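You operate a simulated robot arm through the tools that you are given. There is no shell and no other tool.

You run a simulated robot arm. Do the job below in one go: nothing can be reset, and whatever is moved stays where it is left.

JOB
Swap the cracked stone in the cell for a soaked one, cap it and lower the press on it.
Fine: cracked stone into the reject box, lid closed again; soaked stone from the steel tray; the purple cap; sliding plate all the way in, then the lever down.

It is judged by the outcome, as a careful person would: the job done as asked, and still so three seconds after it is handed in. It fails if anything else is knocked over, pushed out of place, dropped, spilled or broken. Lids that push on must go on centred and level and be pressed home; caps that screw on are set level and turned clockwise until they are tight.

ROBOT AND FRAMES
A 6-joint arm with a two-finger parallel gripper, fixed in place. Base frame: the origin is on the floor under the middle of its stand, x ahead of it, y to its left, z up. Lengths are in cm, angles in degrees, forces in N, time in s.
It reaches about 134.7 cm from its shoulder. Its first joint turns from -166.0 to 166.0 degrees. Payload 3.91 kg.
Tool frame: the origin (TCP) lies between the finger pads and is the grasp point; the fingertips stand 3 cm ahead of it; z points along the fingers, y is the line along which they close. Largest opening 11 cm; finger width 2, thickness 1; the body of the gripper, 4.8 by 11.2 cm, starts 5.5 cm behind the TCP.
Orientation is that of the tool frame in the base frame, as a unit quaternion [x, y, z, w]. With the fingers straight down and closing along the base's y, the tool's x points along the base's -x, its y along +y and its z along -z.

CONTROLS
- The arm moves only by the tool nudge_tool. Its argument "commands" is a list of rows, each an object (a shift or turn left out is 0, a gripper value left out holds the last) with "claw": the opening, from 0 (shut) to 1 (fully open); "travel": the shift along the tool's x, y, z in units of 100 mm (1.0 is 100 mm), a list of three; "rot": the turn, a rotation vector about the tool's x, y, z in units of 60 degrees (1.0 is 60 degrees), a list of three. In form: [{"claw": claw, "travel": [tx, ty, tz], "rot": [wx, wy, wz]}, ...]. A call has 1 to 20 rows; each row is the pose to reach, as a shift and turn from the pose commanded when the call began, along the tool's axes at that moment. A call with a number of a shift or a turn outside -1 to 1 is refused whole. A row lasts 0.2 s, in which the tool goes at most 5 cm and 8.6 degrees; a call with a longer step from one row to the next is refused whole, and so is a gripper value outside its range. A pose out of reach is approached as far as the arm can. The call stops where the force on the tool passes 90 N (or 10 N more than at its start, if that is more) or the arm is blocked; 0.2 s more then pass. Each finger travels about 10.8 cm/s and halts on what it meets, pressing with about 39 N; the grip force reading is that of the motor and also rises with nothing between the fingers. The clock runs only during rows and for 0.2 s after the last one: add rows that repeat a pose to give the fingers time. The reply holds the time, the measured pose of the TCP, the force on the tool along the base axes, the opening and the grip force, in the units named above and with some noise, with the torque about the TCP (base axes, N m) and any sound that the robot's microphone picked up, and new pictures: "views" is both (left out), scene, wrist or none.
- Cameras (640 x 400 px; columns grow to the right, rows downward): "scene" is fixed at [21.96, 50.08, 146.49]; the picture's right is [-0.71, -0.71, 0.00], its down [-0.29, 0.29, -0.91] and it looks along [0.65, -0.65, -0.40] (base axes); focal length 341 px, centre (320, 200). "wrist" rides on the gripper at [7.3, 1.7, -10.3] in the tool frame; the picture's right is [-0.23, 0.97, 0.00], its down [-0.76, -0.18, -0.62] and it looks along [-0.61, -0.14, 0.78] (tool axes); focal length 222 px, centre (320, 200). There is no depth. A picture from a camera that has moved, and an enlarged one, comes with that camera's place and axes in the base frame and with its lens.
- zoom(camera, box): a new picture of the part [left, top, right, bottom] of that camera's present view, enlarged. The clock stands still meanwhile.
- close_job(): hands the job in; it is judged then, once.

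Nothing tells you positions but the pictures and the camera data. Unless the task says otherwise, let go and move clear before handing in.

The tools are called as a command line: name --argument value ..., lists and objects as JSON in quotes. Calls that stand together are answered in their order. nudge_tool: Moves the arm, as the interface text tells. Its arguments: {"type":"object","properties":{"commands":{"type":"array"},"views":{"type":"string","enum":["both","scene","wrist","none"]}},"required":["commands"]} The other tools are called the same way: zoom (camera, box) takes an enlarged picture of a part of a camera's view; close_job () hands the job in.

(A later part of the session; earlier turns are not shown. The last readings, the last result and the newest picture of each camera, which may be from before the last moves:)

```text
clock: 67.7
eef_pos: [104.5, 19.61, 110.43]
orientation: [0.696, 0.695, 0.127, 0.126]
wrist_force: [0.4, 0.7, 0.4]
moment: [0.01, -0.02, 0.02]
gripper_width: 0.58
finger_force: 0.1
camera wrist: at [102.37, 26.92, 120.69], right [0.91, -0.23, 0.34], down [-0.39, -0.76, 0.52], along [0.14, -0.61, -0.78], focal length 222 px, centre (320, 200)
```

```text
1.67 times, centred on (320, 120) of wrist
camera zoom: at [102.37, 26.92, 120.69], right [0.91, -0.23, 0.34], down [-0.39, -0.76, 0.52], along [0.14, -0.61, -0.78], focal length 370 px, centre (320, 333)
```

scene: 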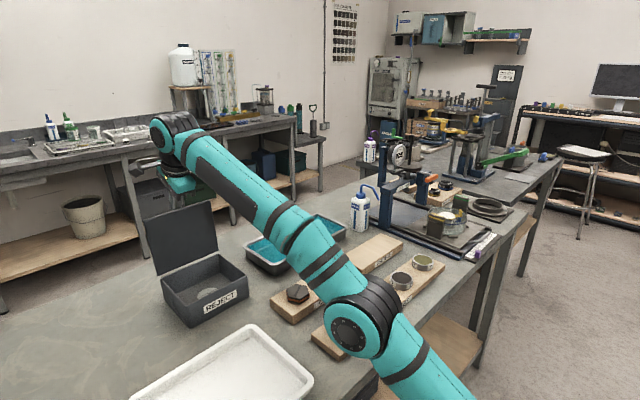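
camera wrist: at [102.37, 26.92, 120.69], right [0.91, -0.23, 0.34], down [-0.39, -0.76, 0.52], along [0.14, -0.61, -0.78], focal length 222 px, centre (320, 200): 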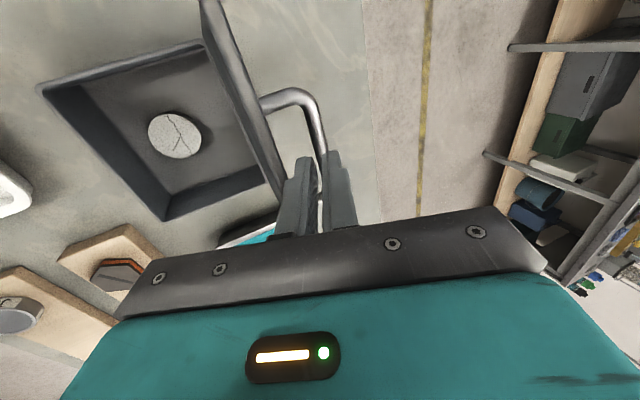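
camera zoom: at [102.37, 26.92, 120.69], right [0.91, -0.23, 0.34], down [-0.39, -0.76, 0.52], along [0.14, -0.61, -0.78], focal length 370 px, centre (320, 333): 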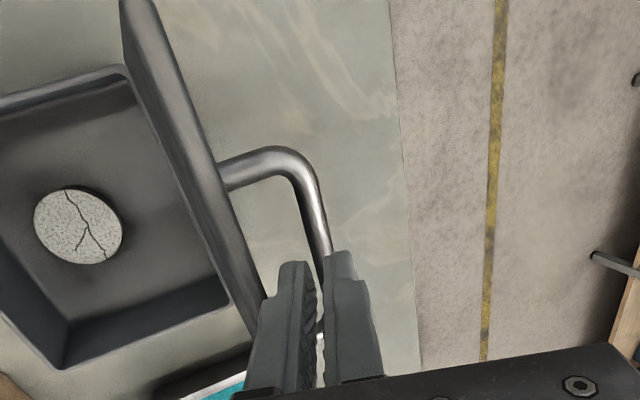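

nudge_tool --commands '[{"claw": 0.05, "travel": [0, 0.005, -0.14], "rot": [-0.045, 0, 0]}, {"claw": 0.05, "travel": [0, 0.01, -0.282], "rot": [-0.09, 0, 0]}, {"claw": 0.05, "travel": [0, 0.01, -0.282], "rot": [-0.09, 0, 0]}]' --views "wrist"

zoom --camera "wrist" --box '[220, 0, 420, 240]'

```text
clock: 68.5
eef_pos: [103.54, 19.63, 113.3]
orientation: [0.69, 0.688, 0.161, 0.16]
wrist_force: [0.8, 0.6, -0.4]
moment: [0.0, 0.0, -0.03]
gripper_width: 0.57
finger_force: 0.0
camera wrist: at [100.44, 26.92, 123.24], right [0.87, -0.23, 0.43], down [-0.44, -0.76, 0.48], along [0.22, -0.61, -0.77], focal length 222 px, centre (320, 200)
```

wrist: 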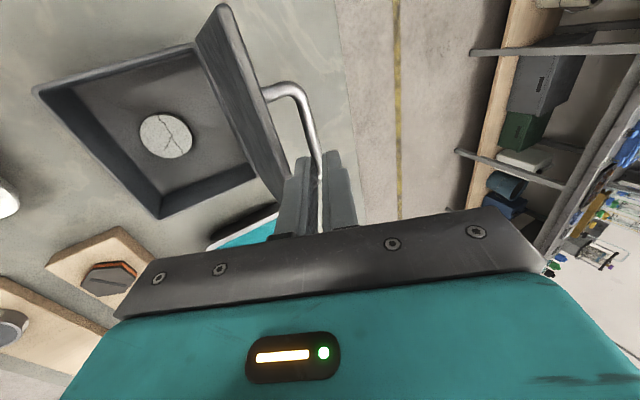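

```text
1.67 times, centred on (320, 120) of wrist
camera zoom: at [100.44, 26.92, 123.24], right [0.87, -0.23, 0.43], down [-0.44, -0.76, 0.48], along [0.22, -0.61, -0.77], focal length 370 px, centre (320, 333)
```

zoom: 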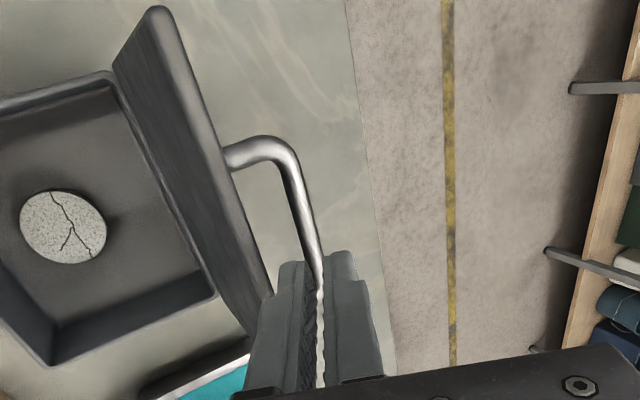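

nudge_tool --commands '[{"claw": 0.05, "travel": [0, -0.06, -0.06], "rot": [0.0, 0, 0]}, {"claw": 0.05, "travel": [0, -0.13, -0.11], "rot": [0.055, 0, 0]}, {"claw": 0.05, "travel": [0, -0.187, -0.115], "rot": [0.11, 0, 0]}, {"claw": 0.2, "travel": [0, -0.187, -0.115], "rot": [0.11, 0, 0]}, {"claw": 0.4, "travel": [0, -0.187, -0.115], "rot": [0.11, 0, 0]}, {"claw": 0.4, "travel": [0, -0.187, -0.115], "rot": [0.11, 0, 0]}]' --views "both"

zoom --camera "wrist" --box '[220, 0, 420, 240]'

zoom --camera "scene" --box '[130, 130, 250, 300]'

```text
clock: 69.9
eef_pos: [101.39, 19.71, 113.5]
orientation: [0.697, 0.696, 0.12, 0.12]
wrist_force: [0.2, -0.2, -0.6]
moment: [0.01, 0.05, -0.02]
gripper_width: 4.41
finger_force: 0.1
camera wrist: at [99.44, 26.96, 123.71], right [0.92, -0.23, 0.33], down [-0.38, -0.76, 0.53], along [0.13, -0.61, -0.79], focal length 222 px, centre (320, 200)
```

scene: 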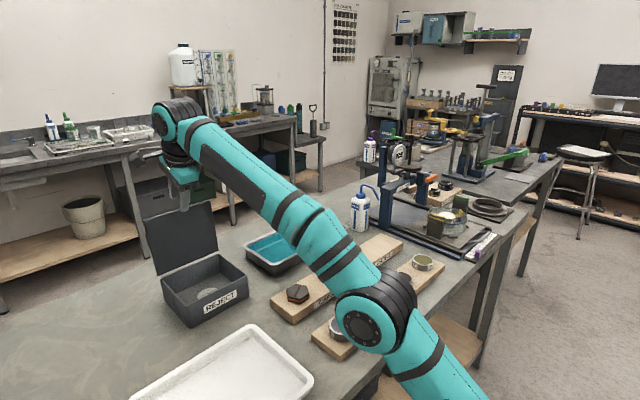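
wrist: 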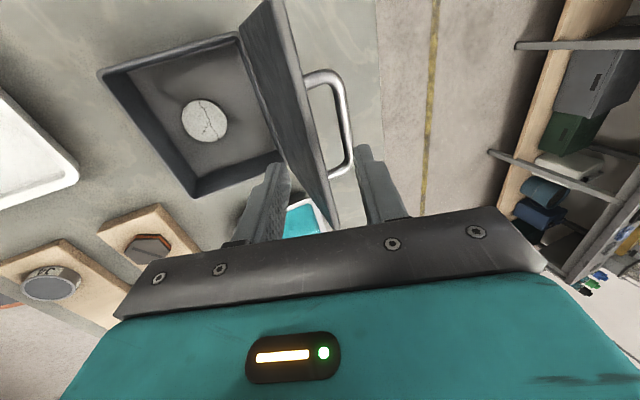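

```text
1.67 times, centred on (320, 120) of wrist
camera zoom: at [99.44, 26.96, 123.71], right [0.92, -0.23, 0.33], down [-0.38, -0.76, 0.53], along [0.13, -0.61, -0.79], focal length 370 px, centre (320, 333)
```

zoom: 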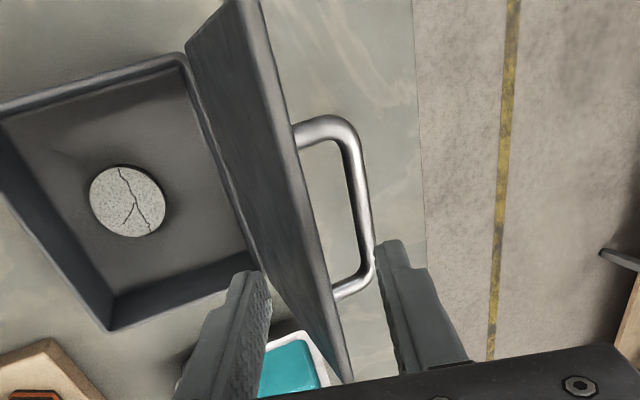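

```text
2.35 times, centred on (190, 215) of scene
camera zoom: at [21.96, 50.08, 146.49], right [-0.71, -0.71, 0.0], down [-0.29, 0.29, -0.91], along [0.65, -0.65, -0.4], focal length 803 px, centre (626, 165)
```

zoom: 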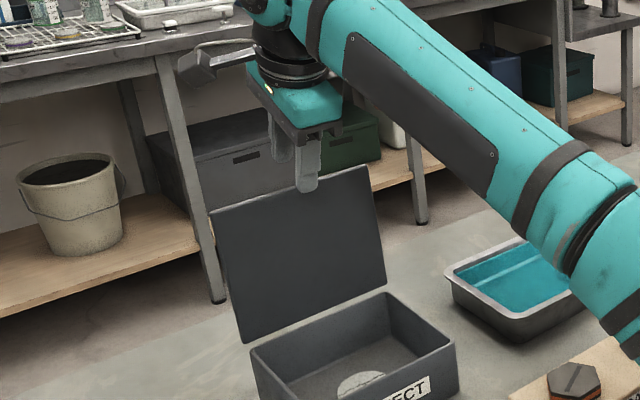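

nudge_tool --commands '[{"claw": 0.4, "travel": [0, -0.025, 0.11]}, {"claw": 0.4, "travel": [0, -0.05, 0.22]}, {"claw": 0.4, "travel": [0, -0.073, 0.324]}, {"claw": 0.4, "travel": [0, -0.073, 0.324]}]' --views "wrist"

zoom --camera "wrist" --box '[220, 0, 420, 240]'

zoom --camera "scene" --box '[130, 130, 250, 300]'

```text
clock: 70.9
eef_pos: [101.7, 19.66, 109.97]
orientation: [0.697, 0.696, 0.121, 0.12]
wrist_force: [0.3, 1.6, 0.0]
moment: [-0.01, -0.01, -0.01]
gripper_width: 4.36
finger_force: 0.2
camera wrist: at [99.85, 26.92, 120.45], right [0.92, -0.23, 0.33], down [-0.38, -0.76, 0.53], along [0.13, -0.61, -0.79], focal length 222 px, centre (320, 200)
```

wrist: 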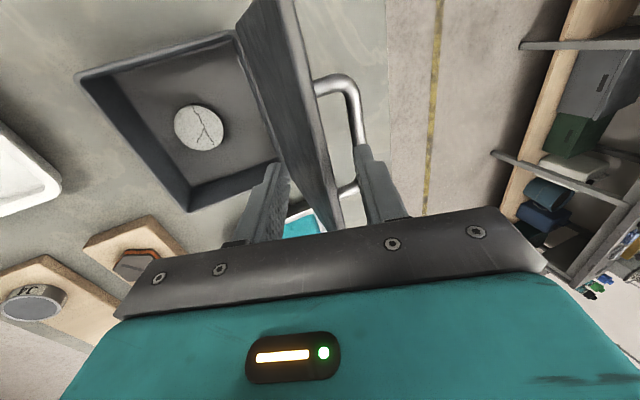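

```text
1.67 times, centred on (320, 120) of wrist
camera zoom: at [99.85, 26.92, 120.45], right [0.92, -0.23, 0.33], down [-0.38, -0.76, 0.53], along [0.13, -0.61, -0.79], focal length 370 px, centre (320, 333)
```

zoom: 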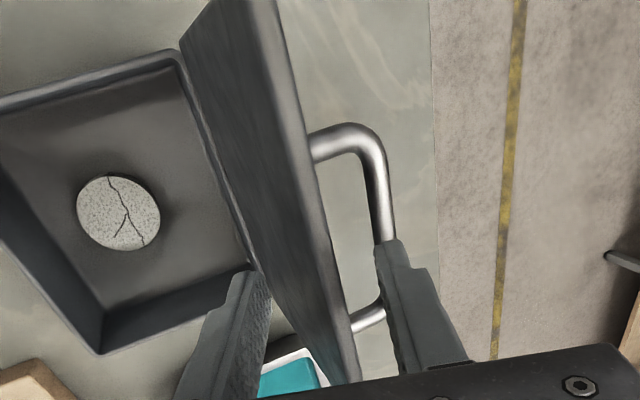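

```text
2.35 times, centred on (190, 215) of scene
camera zoom: at [21.96, 50.08, 146.49], right [-0.71, -0.71, 0.0], down [-0.29, 0.29, -0.91], along [0.65, -0.65, -0.4], focal length 803 px, centre (626, 165)
```

zoom: 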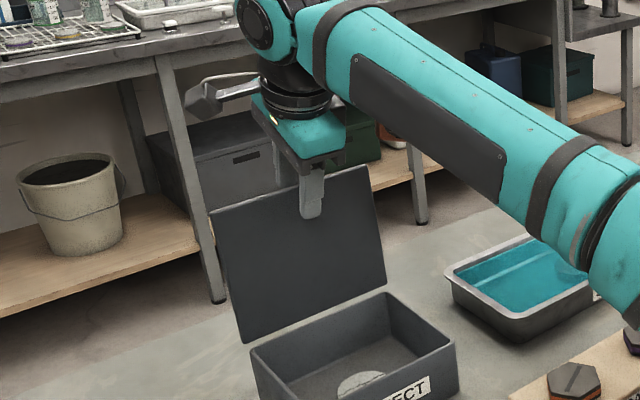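

nudge_tool --commands '[{"claw": 0.24, "travel": [0, 0, 0]}, {"claw": 0.24, "travel": [0, -0.07, -0.03]}, {"claw": 0.24, "travel": [0, -0.14, -0.06]}, {"claw": 0.24, "travel": [0, -0.21, -0.085]}, {"claw": 0.24, "travel": [0, -0.223, -0.09]}]' --views "both"

zoom --camera "wrist" --box '[220, 0, 420, 240]'

zoom --camera "scene" --box '[130, 130, 250, 300]'

```text
clock: 72.1
eef_pos: [99.37, 19.81, 110.36]
orientation: [0.698, 0.696, 0.121, 0.12]
wrist_force: [-0.5, -0.5, 0.8]
moment: [0.01, 0.01, 0.01]
gripper_width: 2.61
finger_force: 0.1
camera wrist: at [97.45, 26.98, 120.5], right [0.92, -0.23, 0.33], down [-0.38, -0.76, 0.53], along [0.13, -0.61, -0.79], focal length 222 px, centre (320, 200)
```

scene: 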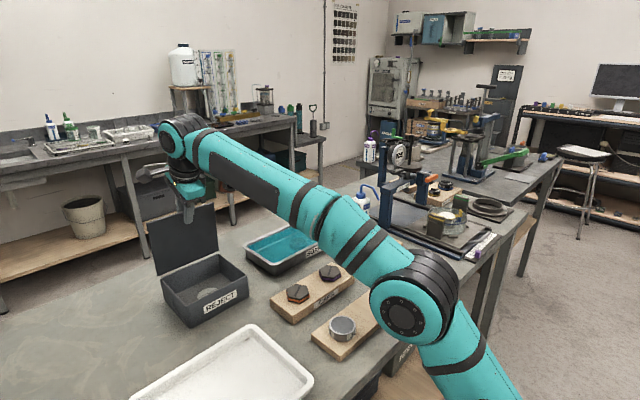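
wrist: 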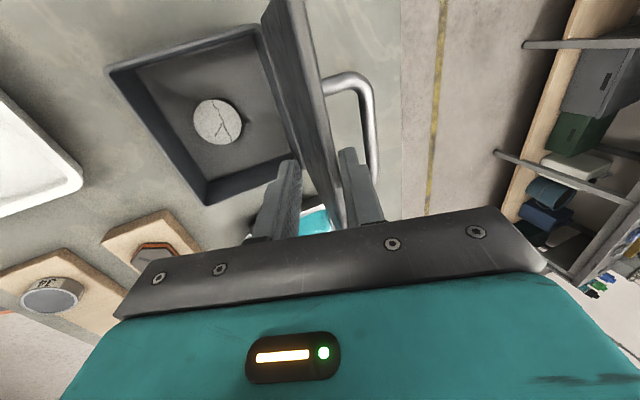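

```text
1.67 times, centred on (320, 120) of wrist
camera zoom: at [97.45, 26.98, 120.5], right [0.92, -0.23, 0.33], down [-0.38, -0.76, 0.53], along [0.13, -0.61, -0.79], focal length 370 px, centre (320, 333)
```

zoom: 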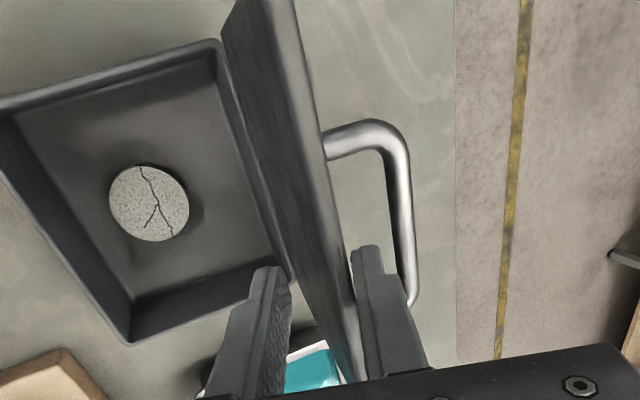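

```text
2.35 times, centred on (190, 215) of scene
camera zoom: at [21.96, 50.08, 146.49], right [-0.71, -0.71, 0.0], down [-0.29, 0.29, -0.91], along [0.65, -0.65, -0.4], focal length 803 px, centre (626, 165)
```

zoom: 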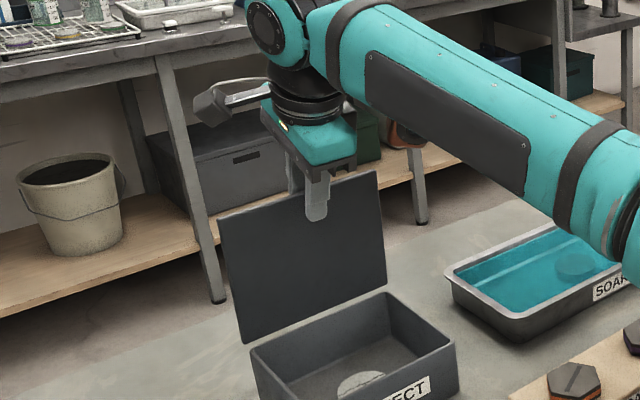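

nudge_tool --commands '[{"claw": 0.24, "travel": [0, -0.132, -0.009]}, {"claw": 0.24, "travel": [0, -0.265, 0.007]}, {"claw": 0.24, "travel": [0, -0.414, 0.007], "rot": [-0.09, 0, 0]}, {"claw": 0.24, "travel": [0, -0.56, 0.029], "rot": [-0.17, 0, 0]}]' --views "both"

zoom --camera "wrist" --box '[220, 0, 420, 240]'

zoom --camera "scene" --box '[130, 130, 250, 300]'

```text
clock: 73.1
eef_pos: [94.14, 19.79, 107.89]
orientation: [0.684, 0.682, 0.182, 0.182]
wrist_force: [0.5, -0.4, -1.4]
moment: [-0.01, -0.02, 0.03]
gripper_width: 2.62
finger_force: 0.1
camera wrist: at [90.55, 26.99, 117.73], right [0.84, -0.23, 0.48], down [-0.46, -0.76, 0.45], along [0.26, -0.61, -0.75], focal length 222 px, centre (320, 200)
```

scene: 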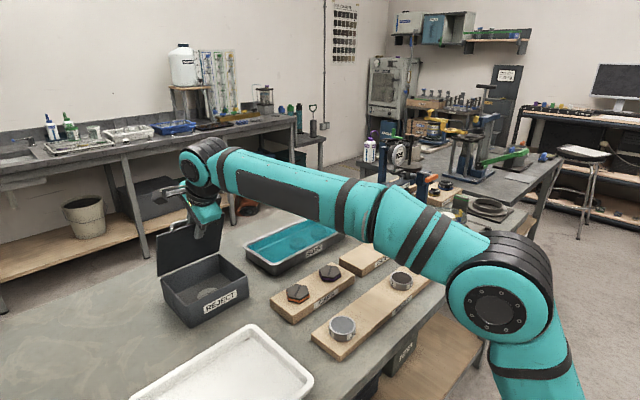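
wrist: 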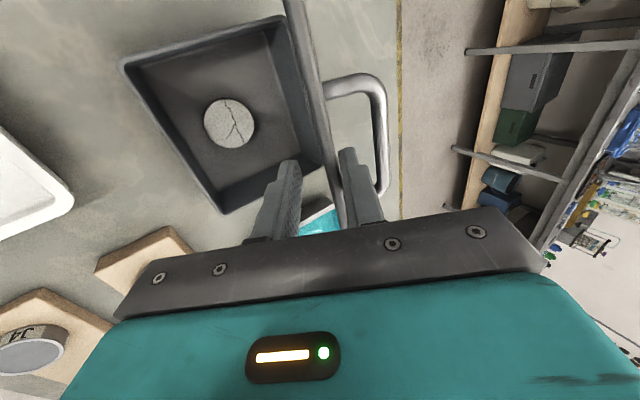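

```text
1.67 times, centred on (320, 120) of wrist
camera zoom: at [90.55, 26.99, 117.73], right [0.84, -0.23, 0.48], down [-0.46, -0.76, 0.45], along [0.26, -0.61, -0.75], focal length 370 px, centre (320, 333)
```

zoom: 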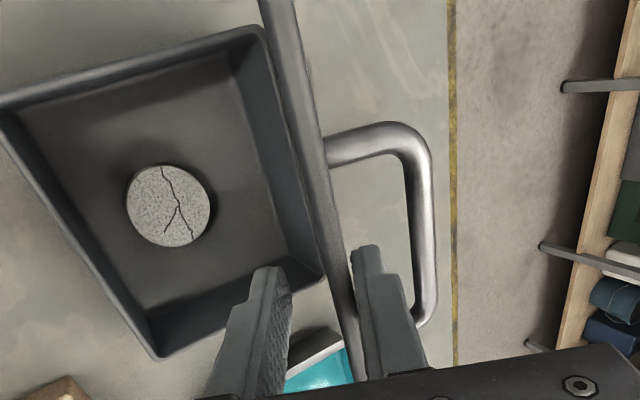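

```text
2.35 times, centred on (190, 215) of scene
camera zoom: at [21.96, 50.08, 146.49], right [-0.71, -0.71, 0.0], down [-0.29, 0.29, -0.91], along [0.65, -0.65, -0.4], focal length 803 px, centre (626, 165)
```

zoom: 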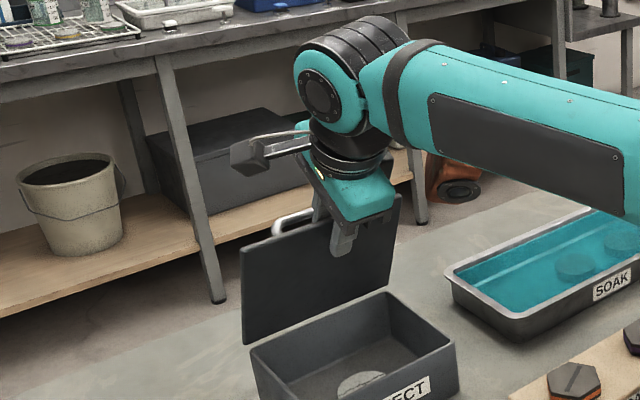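

nudge_tool --commands '[{"claw": 0.24, "travel": [0, -0.17, 0.005], "rot": [-0.067, 0, 0]}, {"claw": 0.24, "travel": [0, -0.34, 0.018], "rot": [-0.133, 0, 0]}, {"claw": 0.24, "travel": [0, -0.502, 0.033], "rot": [-0.2, 0, 0]}]' --views "both"

zoom --camera "wrist" --box '[220, 0, 420, 240]'

zoom --camera "scene" --box '[130, 150, 250, 320]'

```text
clock: 73.9
eef_pos: [90.11, 19.72, 105.25]
orientation: [0.661, 0.659, 0.253, 0.253]
wrist_force: [-0.1, 0.1, -0.7]
moment: [0.02, -0.03, 0.0]
gripper_width: 2.66
finger_force: 0.6
camera wrist: at [84.32, 26.98, 114.05], right [0.73, -0.23, 0.65], down [-0.55, -0.76, 0.34], along [0.42, -0.61, -0.68], focal length 222 px, centre (320, 200)
```

scene: 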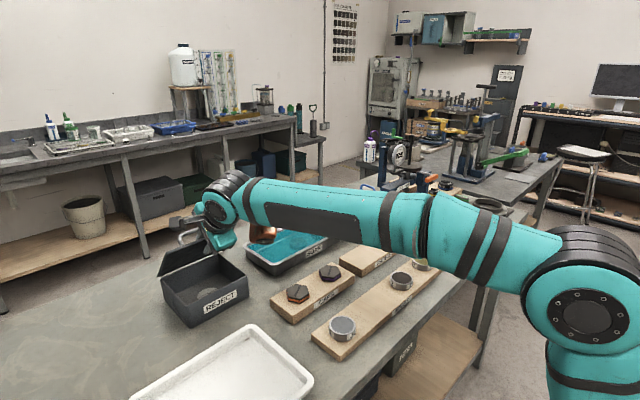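
wrist: 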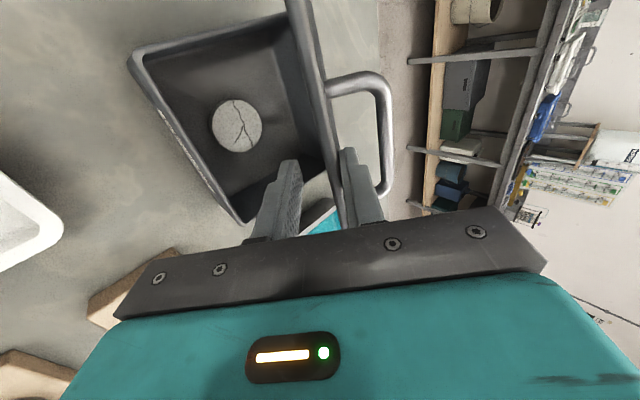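

```text
1.67 times, centred on (320, 120) of wrist
camera zoom: at [84.32, 26.98, 114.05], right [0.73, -0.23, 0.65], down [-0.55, -0.76, 0.34], along [0.42, -0.61, -0.68], focal length 370 px, centre (320, 333)
```

zoom: 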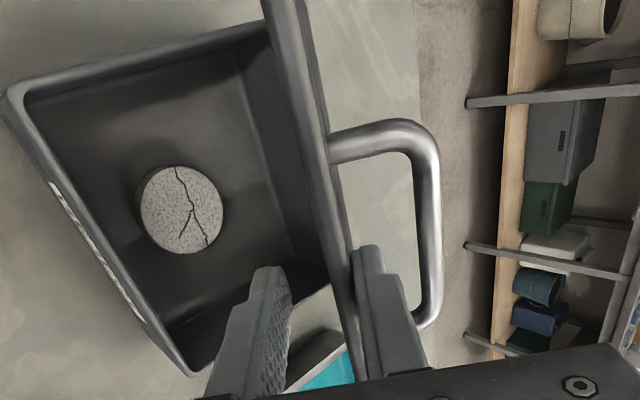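

```text
2.35 times, centred on (190, 235) of scene
camera zoom: at [21.96, 50.08, 146.49], right [-0.71, -0.71, 0.0], down [-0.29, 0.29, -0.91], along [0.65, -0.65, -0.4], focal length 803 px, centre (626, 118)
```

zoom: 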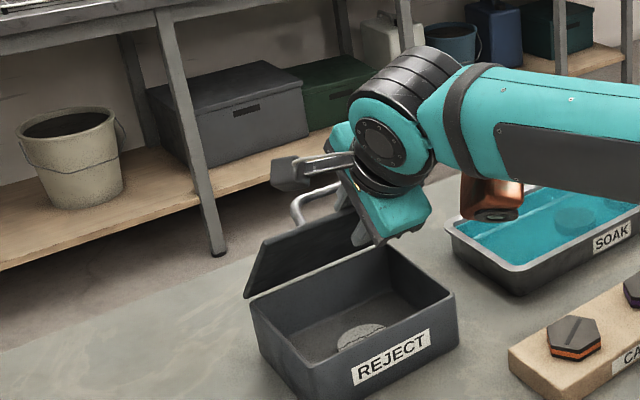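

nudge_tool --commands '[{"claw": 0.24, "travel": [0, -0.26, 0.03]}, {"claw": 0.24, "travel": [0, -0.516, 0.075]}, {"claw": 0.24, "travel": [0, -0.72, 0.157]}]' --views "both"

zoom --camera "wrist" --box '[220, 0, 420, 240]'

zoom --camera "scene" --box '[130, 150, 290, 320]'

```text
clock: 74.7
eef_pos: [85.64, 19.71, 99.23]
orientation: [0.661, 0.66, 0.252, 0.251]
wrist_force: [0.0, 0.5, 0.4]
moment: [0.0, 0.03, -0.02]
gripper_width: 2.63
finger_force: 0.0
camera wrist: at [79.94, 27.02, 108.02], right [0.73, -0.23, 0.65], down [-0.55, -0.76, 0.34], along [0.41, -0.61, -0.68], focal length 222 px, centre (320, 200)
```

scene: 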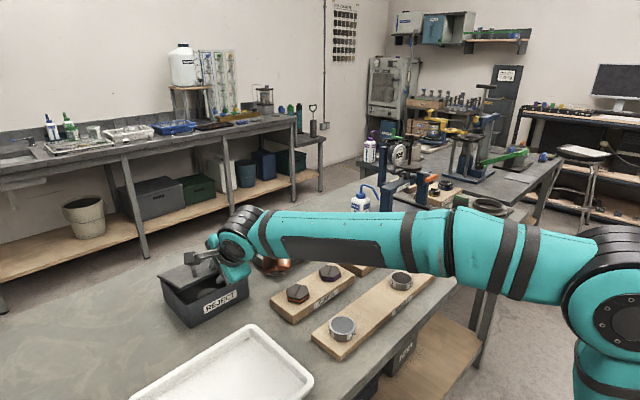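
wrist: 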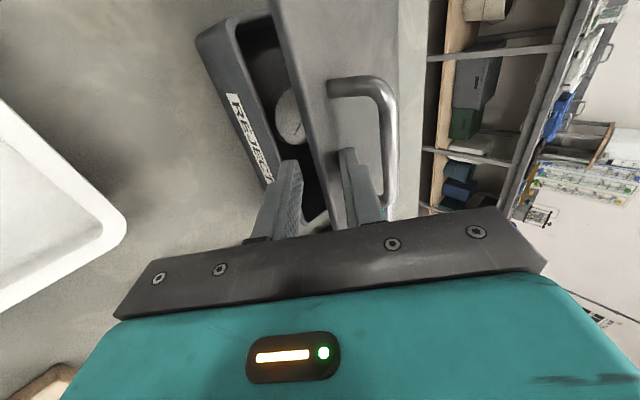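

```text
1.67 times, centred on (320, 120) of wrist
camera zoom: at [79.94, 27.02, 108.02], right [0.73, -0.23, 0.65], down [-0.55, -0.76, 0.34], along [0.41, -0.61, -0.68], focal length 370 px, centre (320, 333)
```

zoom: 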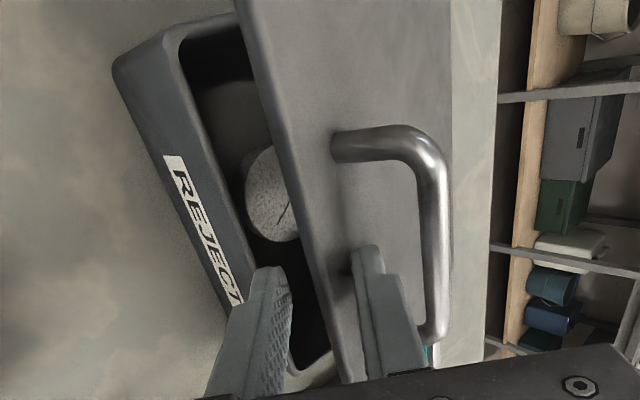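

```text
2.35 times, centred on (210, 235) of scene
camera zoom: at [21.96, 50.08, 146.49], right [-0.71, -0.71, 0.0], down [-0.29, 0.29, -0.91], along [0.65, -0.65, -0.4], focal length 803 px, centre (579, 118)
```

zoom: 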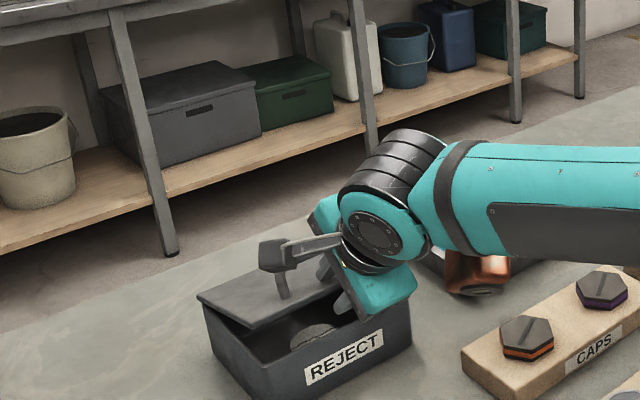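

nudge_tool --commands '[{"claw": 0.24, "travel": [0, 0, -0.15]}, {"claw": 0.24, "travel": [0, 0, -0.3]}, {"claw": 0.24, "travel": [0, 0, -0.45]}]' --views "scene"

zoom --camera "scene" --box '[130, 150, 290, 320]'

```text
clock: 75.5
eef_pos: [82.55, 19.71, 102.75]
orientation: [0.661, 0.66, 0.253, 0.252]
wrist_force: [0.0, -0.4, -0.8]
moment: [0.04, -0.01, -0.02]
gripper_width: 2.64
finger_force: 0.1
```

scene: 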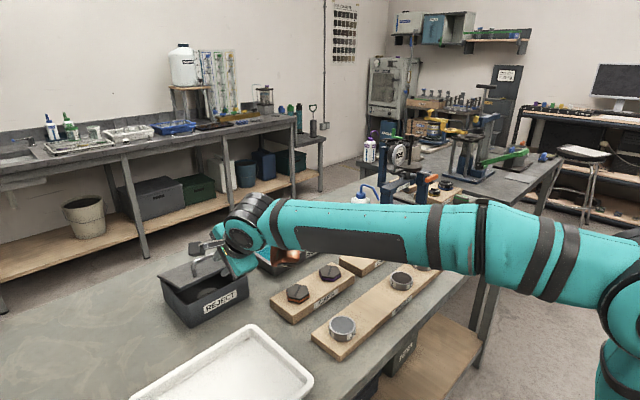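

```text
2.35 times, centred on (210, 235) of scene
camera zoom: at [21.96, 50.08, 146.49], right [-0.71, -0.71, 0.0], down [-0.29, 0.29, -0.91], along [0.65, -0.65, -0.4], focal length 803 px, centre (579, 118)
```

zoom: 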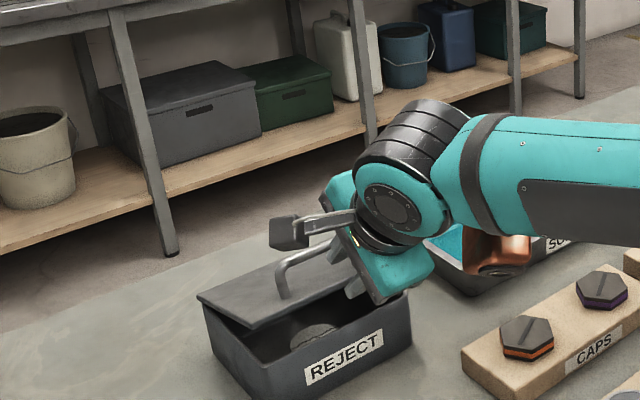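

nudge_tool --commands '[{"claw": 0.1, "travel": [0, 0.2, -0.15], "rot": [0.13, 0, 0]}, {"claw": 0.03, "travel": [0, 0.4, -0.25], "rot": [0.27, 0, 0]}, {"claw": 0.03, "travel": [0, 0.6, -0.32], "rot": [0.41, 0, 0]}, {"travel": [0, 0.8, -0.38], "rot": [0.55, 0, 0]}, {"travel": [0, 0.97, -0.405], "rot": [0.69, 0, 0]}, {"travel": [0, 0.97, -0.405], "rot": [0.697, 0, 0]}]' --views "both"

zoom --camera "wrist" --box '[200, 0, 440, 240]'

```text
clock: 76.9
eef_pos: [87.1, 19.76, 112.28]
orientation: [0.708, 0.706, 0.0, -0.001]
wrist_force: [-0.1, 0.1, 0.4]
moment: [-0.01, 0.01, 0.04]
gripper_width: 0.34
finger_force: 0.0
camera wrist: at [88.84, 26.97, 122.5], right [0.97, -0.23, 0.0], down [-0.18, -0.76, 0.62], along [-0.14, -0.6, -0.78], focal length 222 px, centre (320, 200)
```

scene: 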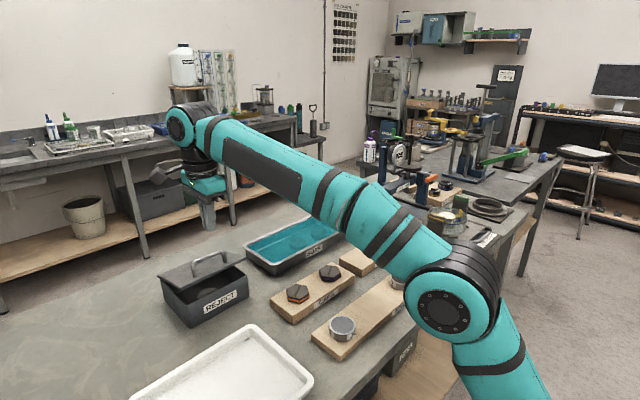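
wrist: 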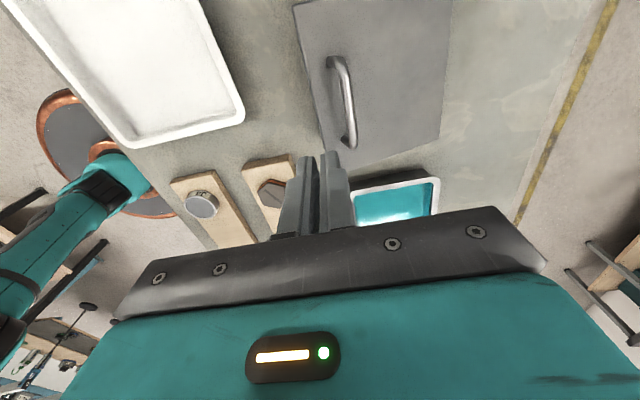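

```text
1.67 times, centred on (320, 120) of wrist
camera zoom: at [88.84, 26.97, 122.5], right [0.97, -0.23, 0.0], down [-0.18, -0.76, 0.62], along [-0.14, -0.6, -0.78], focal length 370 px, centre (320, 333)
```

zoom: 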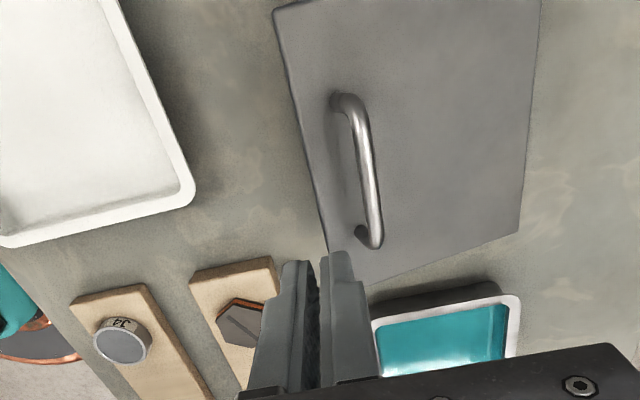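

nudge_tool --commands '[{"claw": 0.0, "travel": [0, 0.12, 0.3]}, {"travel": [0, 0.24, 0.6]}, {"travel": [0, 0.24, 0.75]}, {"travel": [0, 0.24, 0.9]}]' --views "scene"

zoom --camera "scene" --box '[130, 170, 290, 330]'

```text
clock: 77.9
eef_pos: [89.63, 19.75, 103.12]
orientation: [0.708, 0.706, 0.001, -0.001]
wrist_force: [0.1, -0.5, 0.6]
moment: [0.02, -0.01, 0.02]
gripper_width: 0.0
finger_force: 37.6
```

scene: 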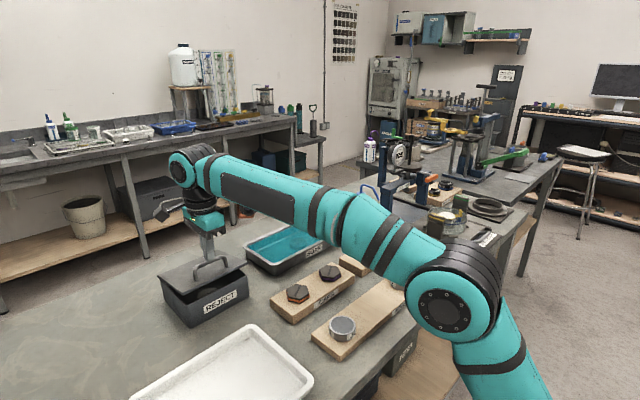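

```text
2.50 times, centred on (210, 250) of scene
camera zoom: at [21.96, 50.08, 146.49], right [-0.71, -0.71, 0.0], down [-0.29, 0.29, -0.91], along [0.65, -0.65, -0.4], focal length 853 px, centre (595, 75)
```

zoom: 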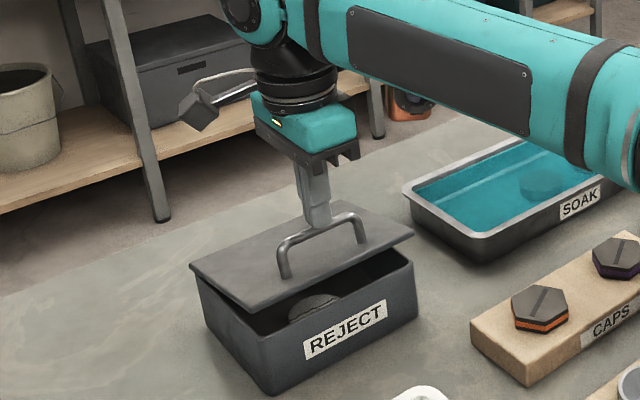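

nudge_tool --commands '[{"claw": 0.0, "travel": [0, -0.02, 0.1]}, {"travel": [0, -0.04, 0.2]}, {"travel": [0, -0.05, 0.28]}]' --views "none"

zoom --camera "scene" --box '[130, 170, 290, 330]'

```text
clock: 78.7
eef_pos: [89.15, 19.76, 100.48]
orientation: [0.708, 0.706, 0.002, -0.001]
wrist_force: [8.0, 1.0, 12.8]
moment: [0.1, -0.18, -0.08]
gripper_width: 0.0
finger_force: 37.7
```

```text
2.50 times, centred on (210, 250) of scene
camera zoom: at [21.96, 50.08, 146.49], right [-0.71, -0.71, 0.0], down [-0.29, 0.29, -0.91], along [0.65, -0.65, -0.4], focal length 853 px, centre (595, 75)
```

zoom: 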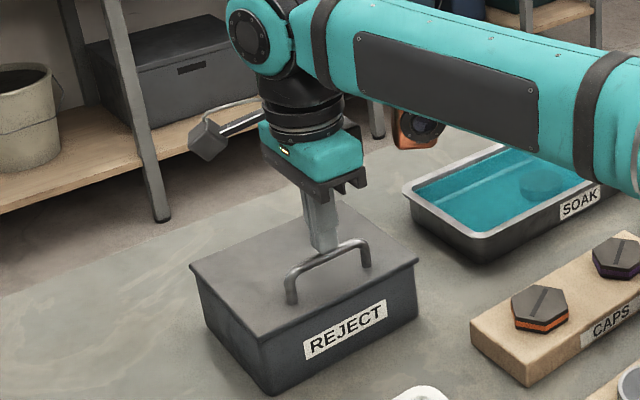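

The reject lid is closed on the cracked stone. Next is the soaked stone, so I'll rise and head for the SOAK tray.

nudge_tool --commands '[{"claw": 0.0, "travel": [0, 0, -0.3]}, {"claw": 0.3, "travel": [0, 0, -0.7]}, {"claw": 0.6, "travel": [0, 0, -1.0]}]' --views "none"

nudge_tool --commands '[{"claw": 0.68, "travel": [-0.33, 0, -0.1]}, {"travel": [-0.67, 0, -0.2]}, {"travel": [-1.0, 0, -0.2]}]' --views "none"

nudge_tool --commands '[{"claw": 0.68, "travel": [-0.33, 0, 0]}, {"travel": [-0.67, 0, 0]}, {"travel": [-1.0, 0, 0]}]' --views "both"

```text
clock: 79.5
eef_pos: [88.93, 19.77, 110.34]
orientation: [0.707, 0.707, 0.001, 0.0]
wrist_force: [-0.1, -0.7, -0.2]
moment: [0.01, 0.01, 0.02]
gripper_width: 6.59
finger_force: 0.1
```

```text
clock: 80.3
eef_pos: [88.96, 9.88, 112.47]
orientation: [0.707, 0.707, 0.001, -0.001]
wrist_force: [-1.5, 0.8, -0.1]
moment: [-0.07, 0.01, 0.01]
gripper_width: 7.46
finger_force: 0.0
```

```text
clock: 81.1
eef_pos: [88.94, -0.32, 112.4]
orientation: [0.707, 0.707, 0.001, 0.0]
wrist_force: [0.1, 0.2, 0.2]
moment: [-0.05, -0.02, -0.01]
gripper_width: 7.47
finger_force: 0.1
camera wrist: at [90.67, 6.97, 122.6], right [0.97, -0.23, 0.0], down [-0.18, -0.76, 0.62], along [-0.14, -0.61, -0.78], focal length 222 px, centre (320, 200)
```

scene: 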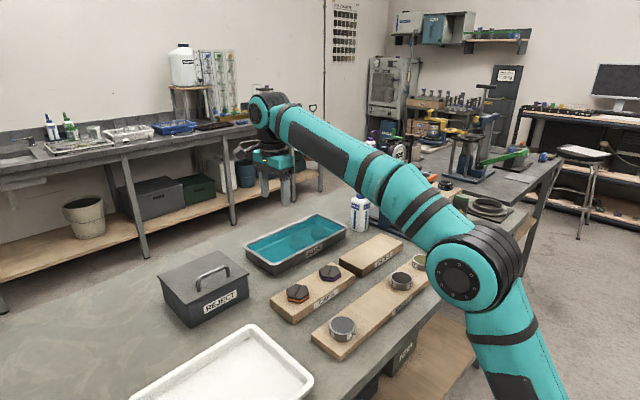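
wrist: 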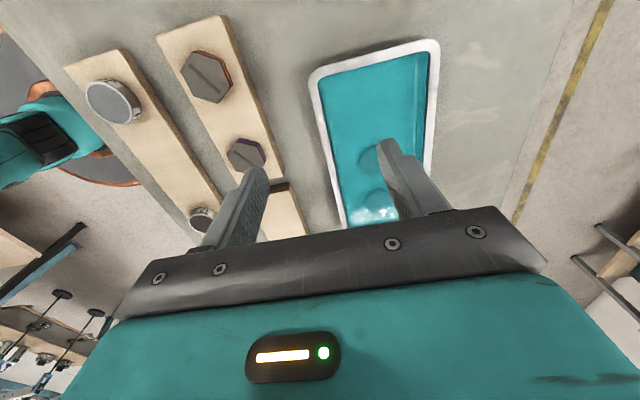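

nudge_tool --commands '[{"claw": 0.68, "travel": [-0.33, 0.1, 0]}, {"travel": [-0.67, 0.2, 0]}, {"travel": [-1.0, 0.4, 0]}]' --views "wrist"

zoom --camera "wrist" --box '[230, 20, 450, 220]'

```text
clock: 81.9
eef_pos: [93.1, -10.17, 112.43]
orientation: [0.707, 0.707, 0.001, 0.0]
wrist_force: [-0.7, 0.7, 1.6]
moment: [-0.09, -0.05, 0.0]
gripper_width: 7.5
finger_force: 0.0
camera wrist: at [94.66, -2.93, 122.74], right [0.97, -0.23, 0.0], down [-0.18, -0.76, 0.62], along [-0.14, -0.61, -0.78], focal length 222 px, centre (320, 200)
```

wrist: 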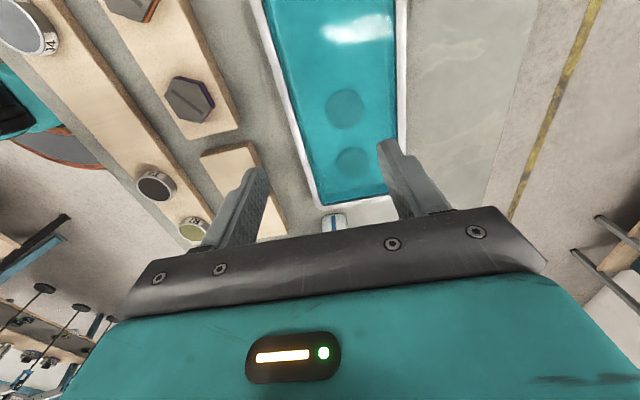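

```text
2.00 times, centred on (340, 120) of wrist
camera zoom: at [94.66, -2.93, 122.74], right [0.97, -0.23, 0.0], down [-0.18, -0.76, 0.62], along [-0.14, -0.61, -0.78], focal length 444 px, centre (280, 360)
```

zoom: 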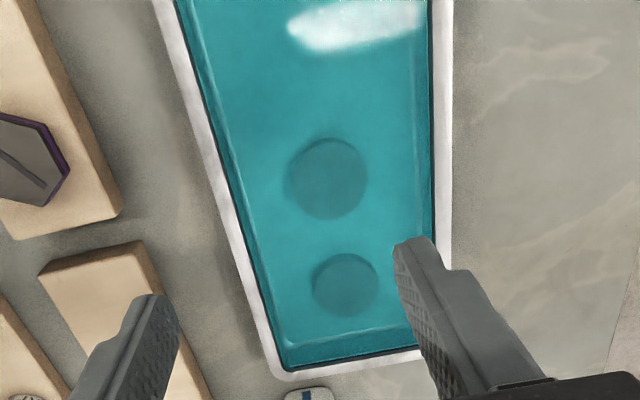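

nudge_tool --commands '[{"claw": 0.68, "travel": [-0.11, 0.09, 0.3], "rot": [0, 0, 0.11]}, {"travel": [-0.22, 0.18, 0.6], "rot": [0, 0, 0.22]}, {"travel": [-0.32, 0.26, 0.9], "rot": [0, 0, 0.333]}, {"travel": [-0.32, 0.26, 0.9], "rot": [0, 0, 0.333]}]' --views "both"

zoom --camera "wrist" --box '[220, 10, 440, 210]'

zoom --camera "scene" --box '[230, 150, 380, 290]'

```text
clock: 82.9
eef_pos: [95.7, -13.44, 103.31]
orientation: [0.819, 0.573, 0.0, -0.001]
wrist_force: [-0.5, -1.3, -0.5]
moment: [0.02, 0.02, -0.01]
gripper_width: 7.49
finger_force: 0.0
camera wrist: at [99.73, -7.26, 113.61], right [0.84, -0.55, 0.0], down [-0.43, -0.66, 0.62], along [-0.34, -0.52, -0.78], focal length 222 px, centre (320, 200)
```

scene: 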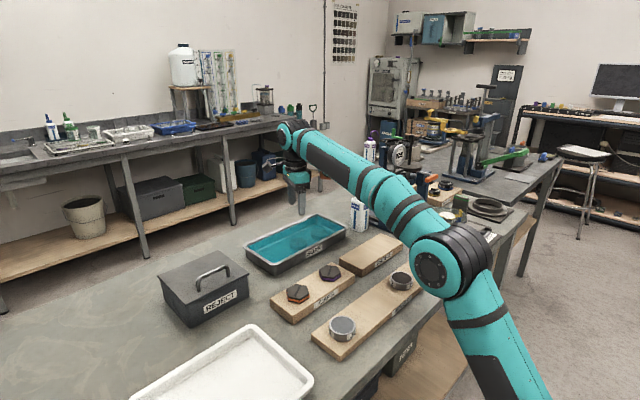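
wrist: 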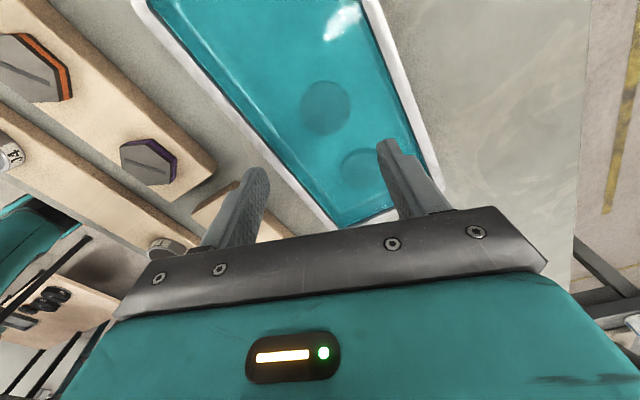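

```text
2.00 times, centred on (330, 110) of wrist
camera zoom: at [99.73, -7.26, 113.61], right [0.84, -0.55, 0.0], down [-0.43, -0.66, 0.62], along [-0.34, -0.52, -0.78], focal length 444 px, centre (300, 380)
```

zoom: 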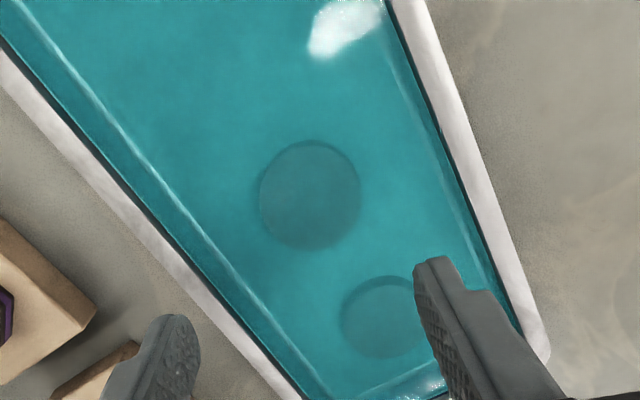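

```text
2.86 times, centred on (305, 220) of scene
camera zoom: at [21.96, 50.08, 146.49], right [-0.71, -0.71, 0.0], down [-0.29, 0.29, -0.91], along [0.65, -0.65, -0.4], focal length 975 px, centre (363, 143)
```

zoom: 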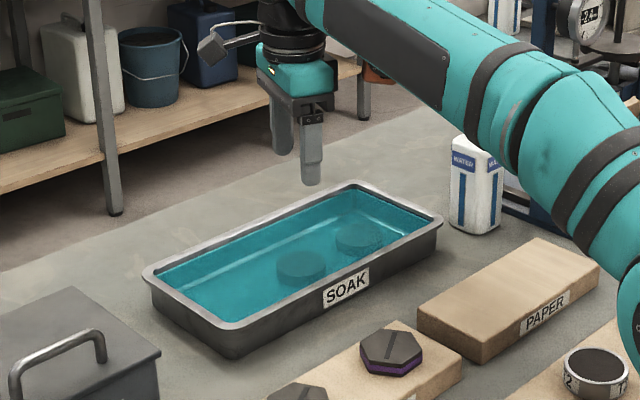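

nudge_tool --commands '[{"claw": 0.64, "travel": [-0.042, 0.047, 0.3]}, {"travel": [-0.042, 0.047, 0.6]}, {"travel": [-0.042, 0.047, 0.9]}, {"travel": [-0.042, 0.047, 1.0]}]' --views "both"

zoom --camera "wrist" --box '[200, 20, 440, 230]'

zoom --camera "scene" --box '[240, 170, 360, 280]'

```text
clock: 83.9
eef_pos: [95.98, -13.96, 93.28]
orientation: [0.82, 0.572, 0.001, 0.0]
wrist_force: [-0.6, -0.5, 0.5]
moment: [-0.01, -0.04, -0.02]
gripper_width: 7.01
finger_force: 0.0
camera wrist: at [100.0, -7.79, 103.58], right [0.84, -0.55, 0.0], down [-0.43, -0.66, 0.62], along [-0.34, -0.52, -0.78], focal length 222 px, centre (320, 200)
```

scene: 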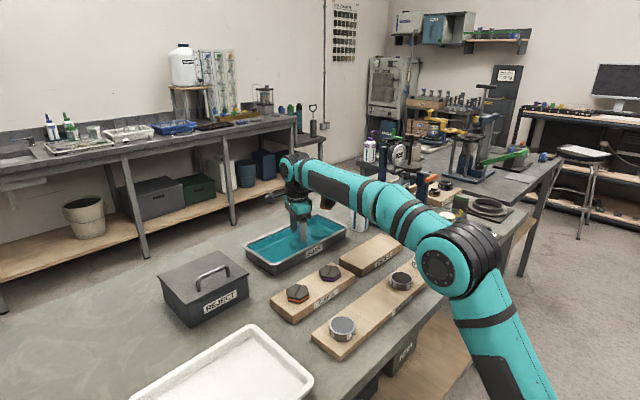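
wrist: 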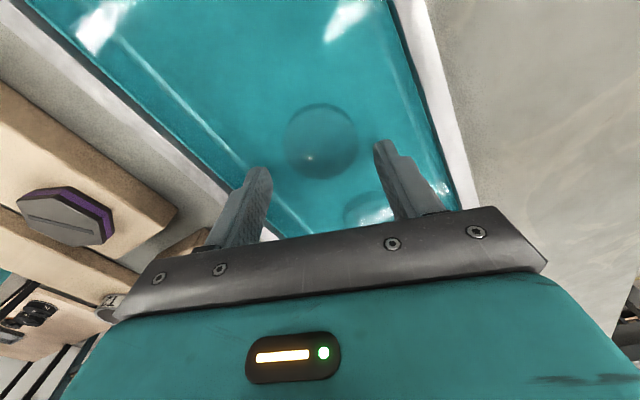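

```text
1.90 times, centred on (320, 125) of wrist
camera zoom: at [100.0, -7.79, 103.58], right [0.84, -0.55, 0.0], down [-0.43, -0.66, 0.62], along [-0.34, -0.52, -0.78], focal length 423 px, centre (320, 343)
```

zoom: 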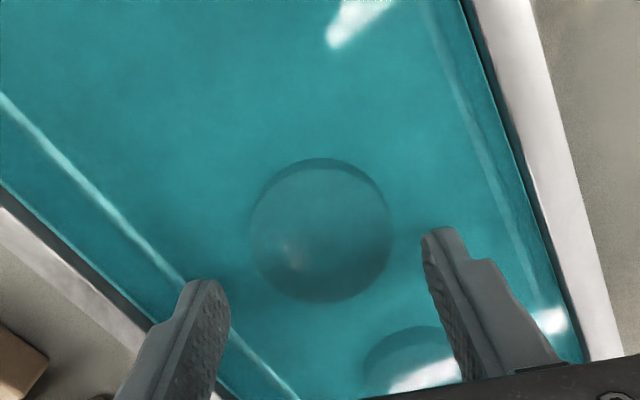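

```text
3.64 times, centred on (300, 225) of scene
camera zoom: at [21.96, 50.08, 146.49], right [-0.71, -0.71, 0.0], down [-0.29, 0.29, -0.91], along [0.65, -0.65, -0.4], focal length 1241 px, centre (393, 109)
```

zoom: 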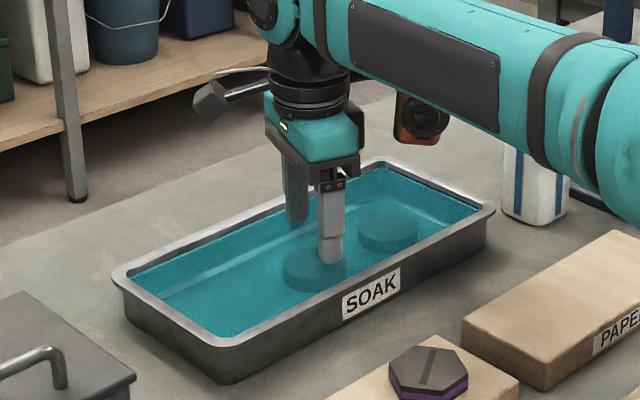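

nudge_tool --commands '[{"claw": 0.64, "travel": [0, 0, 0.15]}, {"travel": [0, 0, 0.3]}, {"travel": [0, 0, 0.38]}, {"travel": [0, 0, 0.38]}]' --views "wrist"

zoom --camera "wrist" --box '[200, 20, 440, 230]'

zoom --camera "scene" --box '[240, 170, 360, 280]'

```text
clock: 84.9
eef_pos: [95.98, -14.01, 89.58]
orientation: [0.82, 0.573, 0.001, 0.0]
wrist_force: [0.5, -0.5, -0.5]
moment: [-0.02, 0.0, 0.01]
gripper_width: 7.01
finger_force: 0.0
camera wrist: at [99.98, -7.76, 99.81], right [0.84, -0.55, 0.0], down [-0.43, -0.66, 0.62], along [-0.34, -0.52, -0.78], focal length 222 px, centre (320, 200)
```

wrist: 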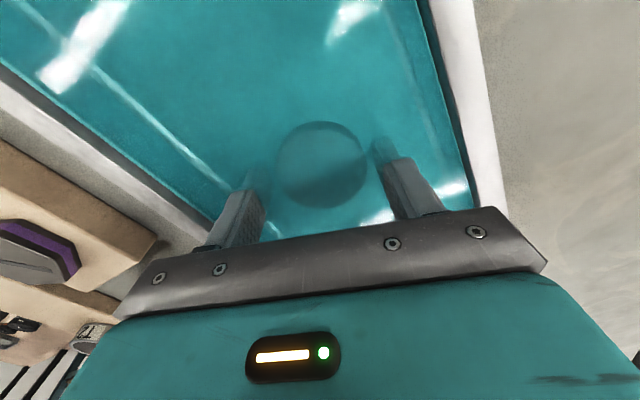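

```text
1.90 times, centred on (320, 125) of wrist
camera zoom: at [99.98, -7.76, 99.81], right [0.84, -0.55, 0.0], down [-0.43, -0.66, 0.62], along [-0.34, -0.52, -0.78], focal length 423 px, centre (320, 343)
```

zoom: 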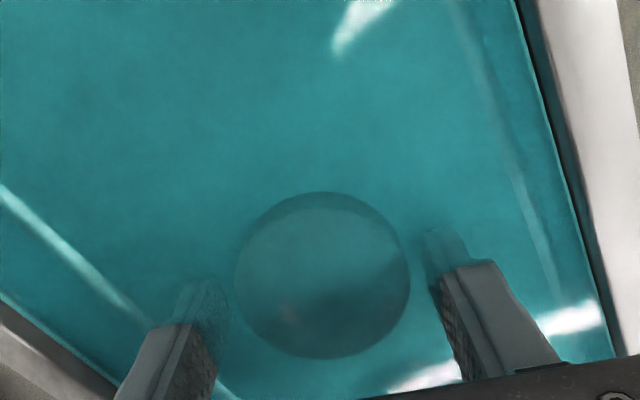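

```text
3.64 times, centred on (300, 225) of scene
camera zoom: at [21.96, 50.08, 146.49], right [-0.71, -0.71, 0.0], down [-0.29, 0.29, -0.91], along [0.65, -0.65, -0.4], focal length 1241 px, centre (393, 109)
```

zoom: 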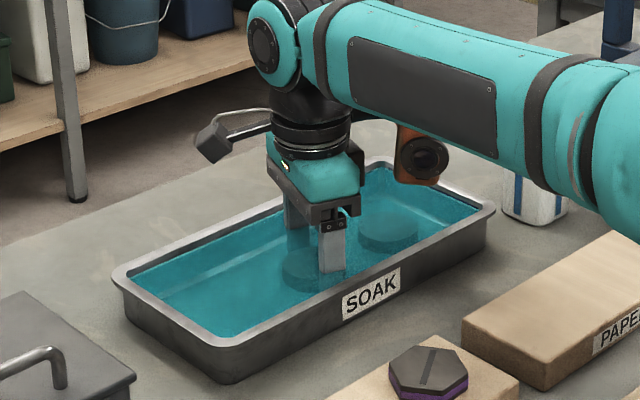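

nudge_tool --commands '[{"claw": 0.64, "travel": [0, 0, 0.015]}, {"travel": [0, 0, 0.03]}]' --views "none"

nudge_tool --commands '[{"claw": 0.64, "travel": [0, 0, 0.015]}, {"travel": [0, 0, 0.025]}]' --views "none"

```text
clock: 85.5
eef_pos: [95.79, -13.96, 89.45]
orientation: [0.819, 0.574, 0.003, 0.002]
wrist_force: [1.9, 1.4, 28.3]
moment: [0.15, 1.04, -0.08]
gripper_width: 6.93
finger_force: 0.1
```

```text
clock: 86.1
eef_pos: [95.68, -13.92, 89.51]
orientation: [0.819, 0.573, 0.003, 0.001]
wrist_force: [6.5, 2.3, 67.7]
moment: [0.67, 2.34, -0.16]
gripper_width: 6.76
finger_force: 0.0
```

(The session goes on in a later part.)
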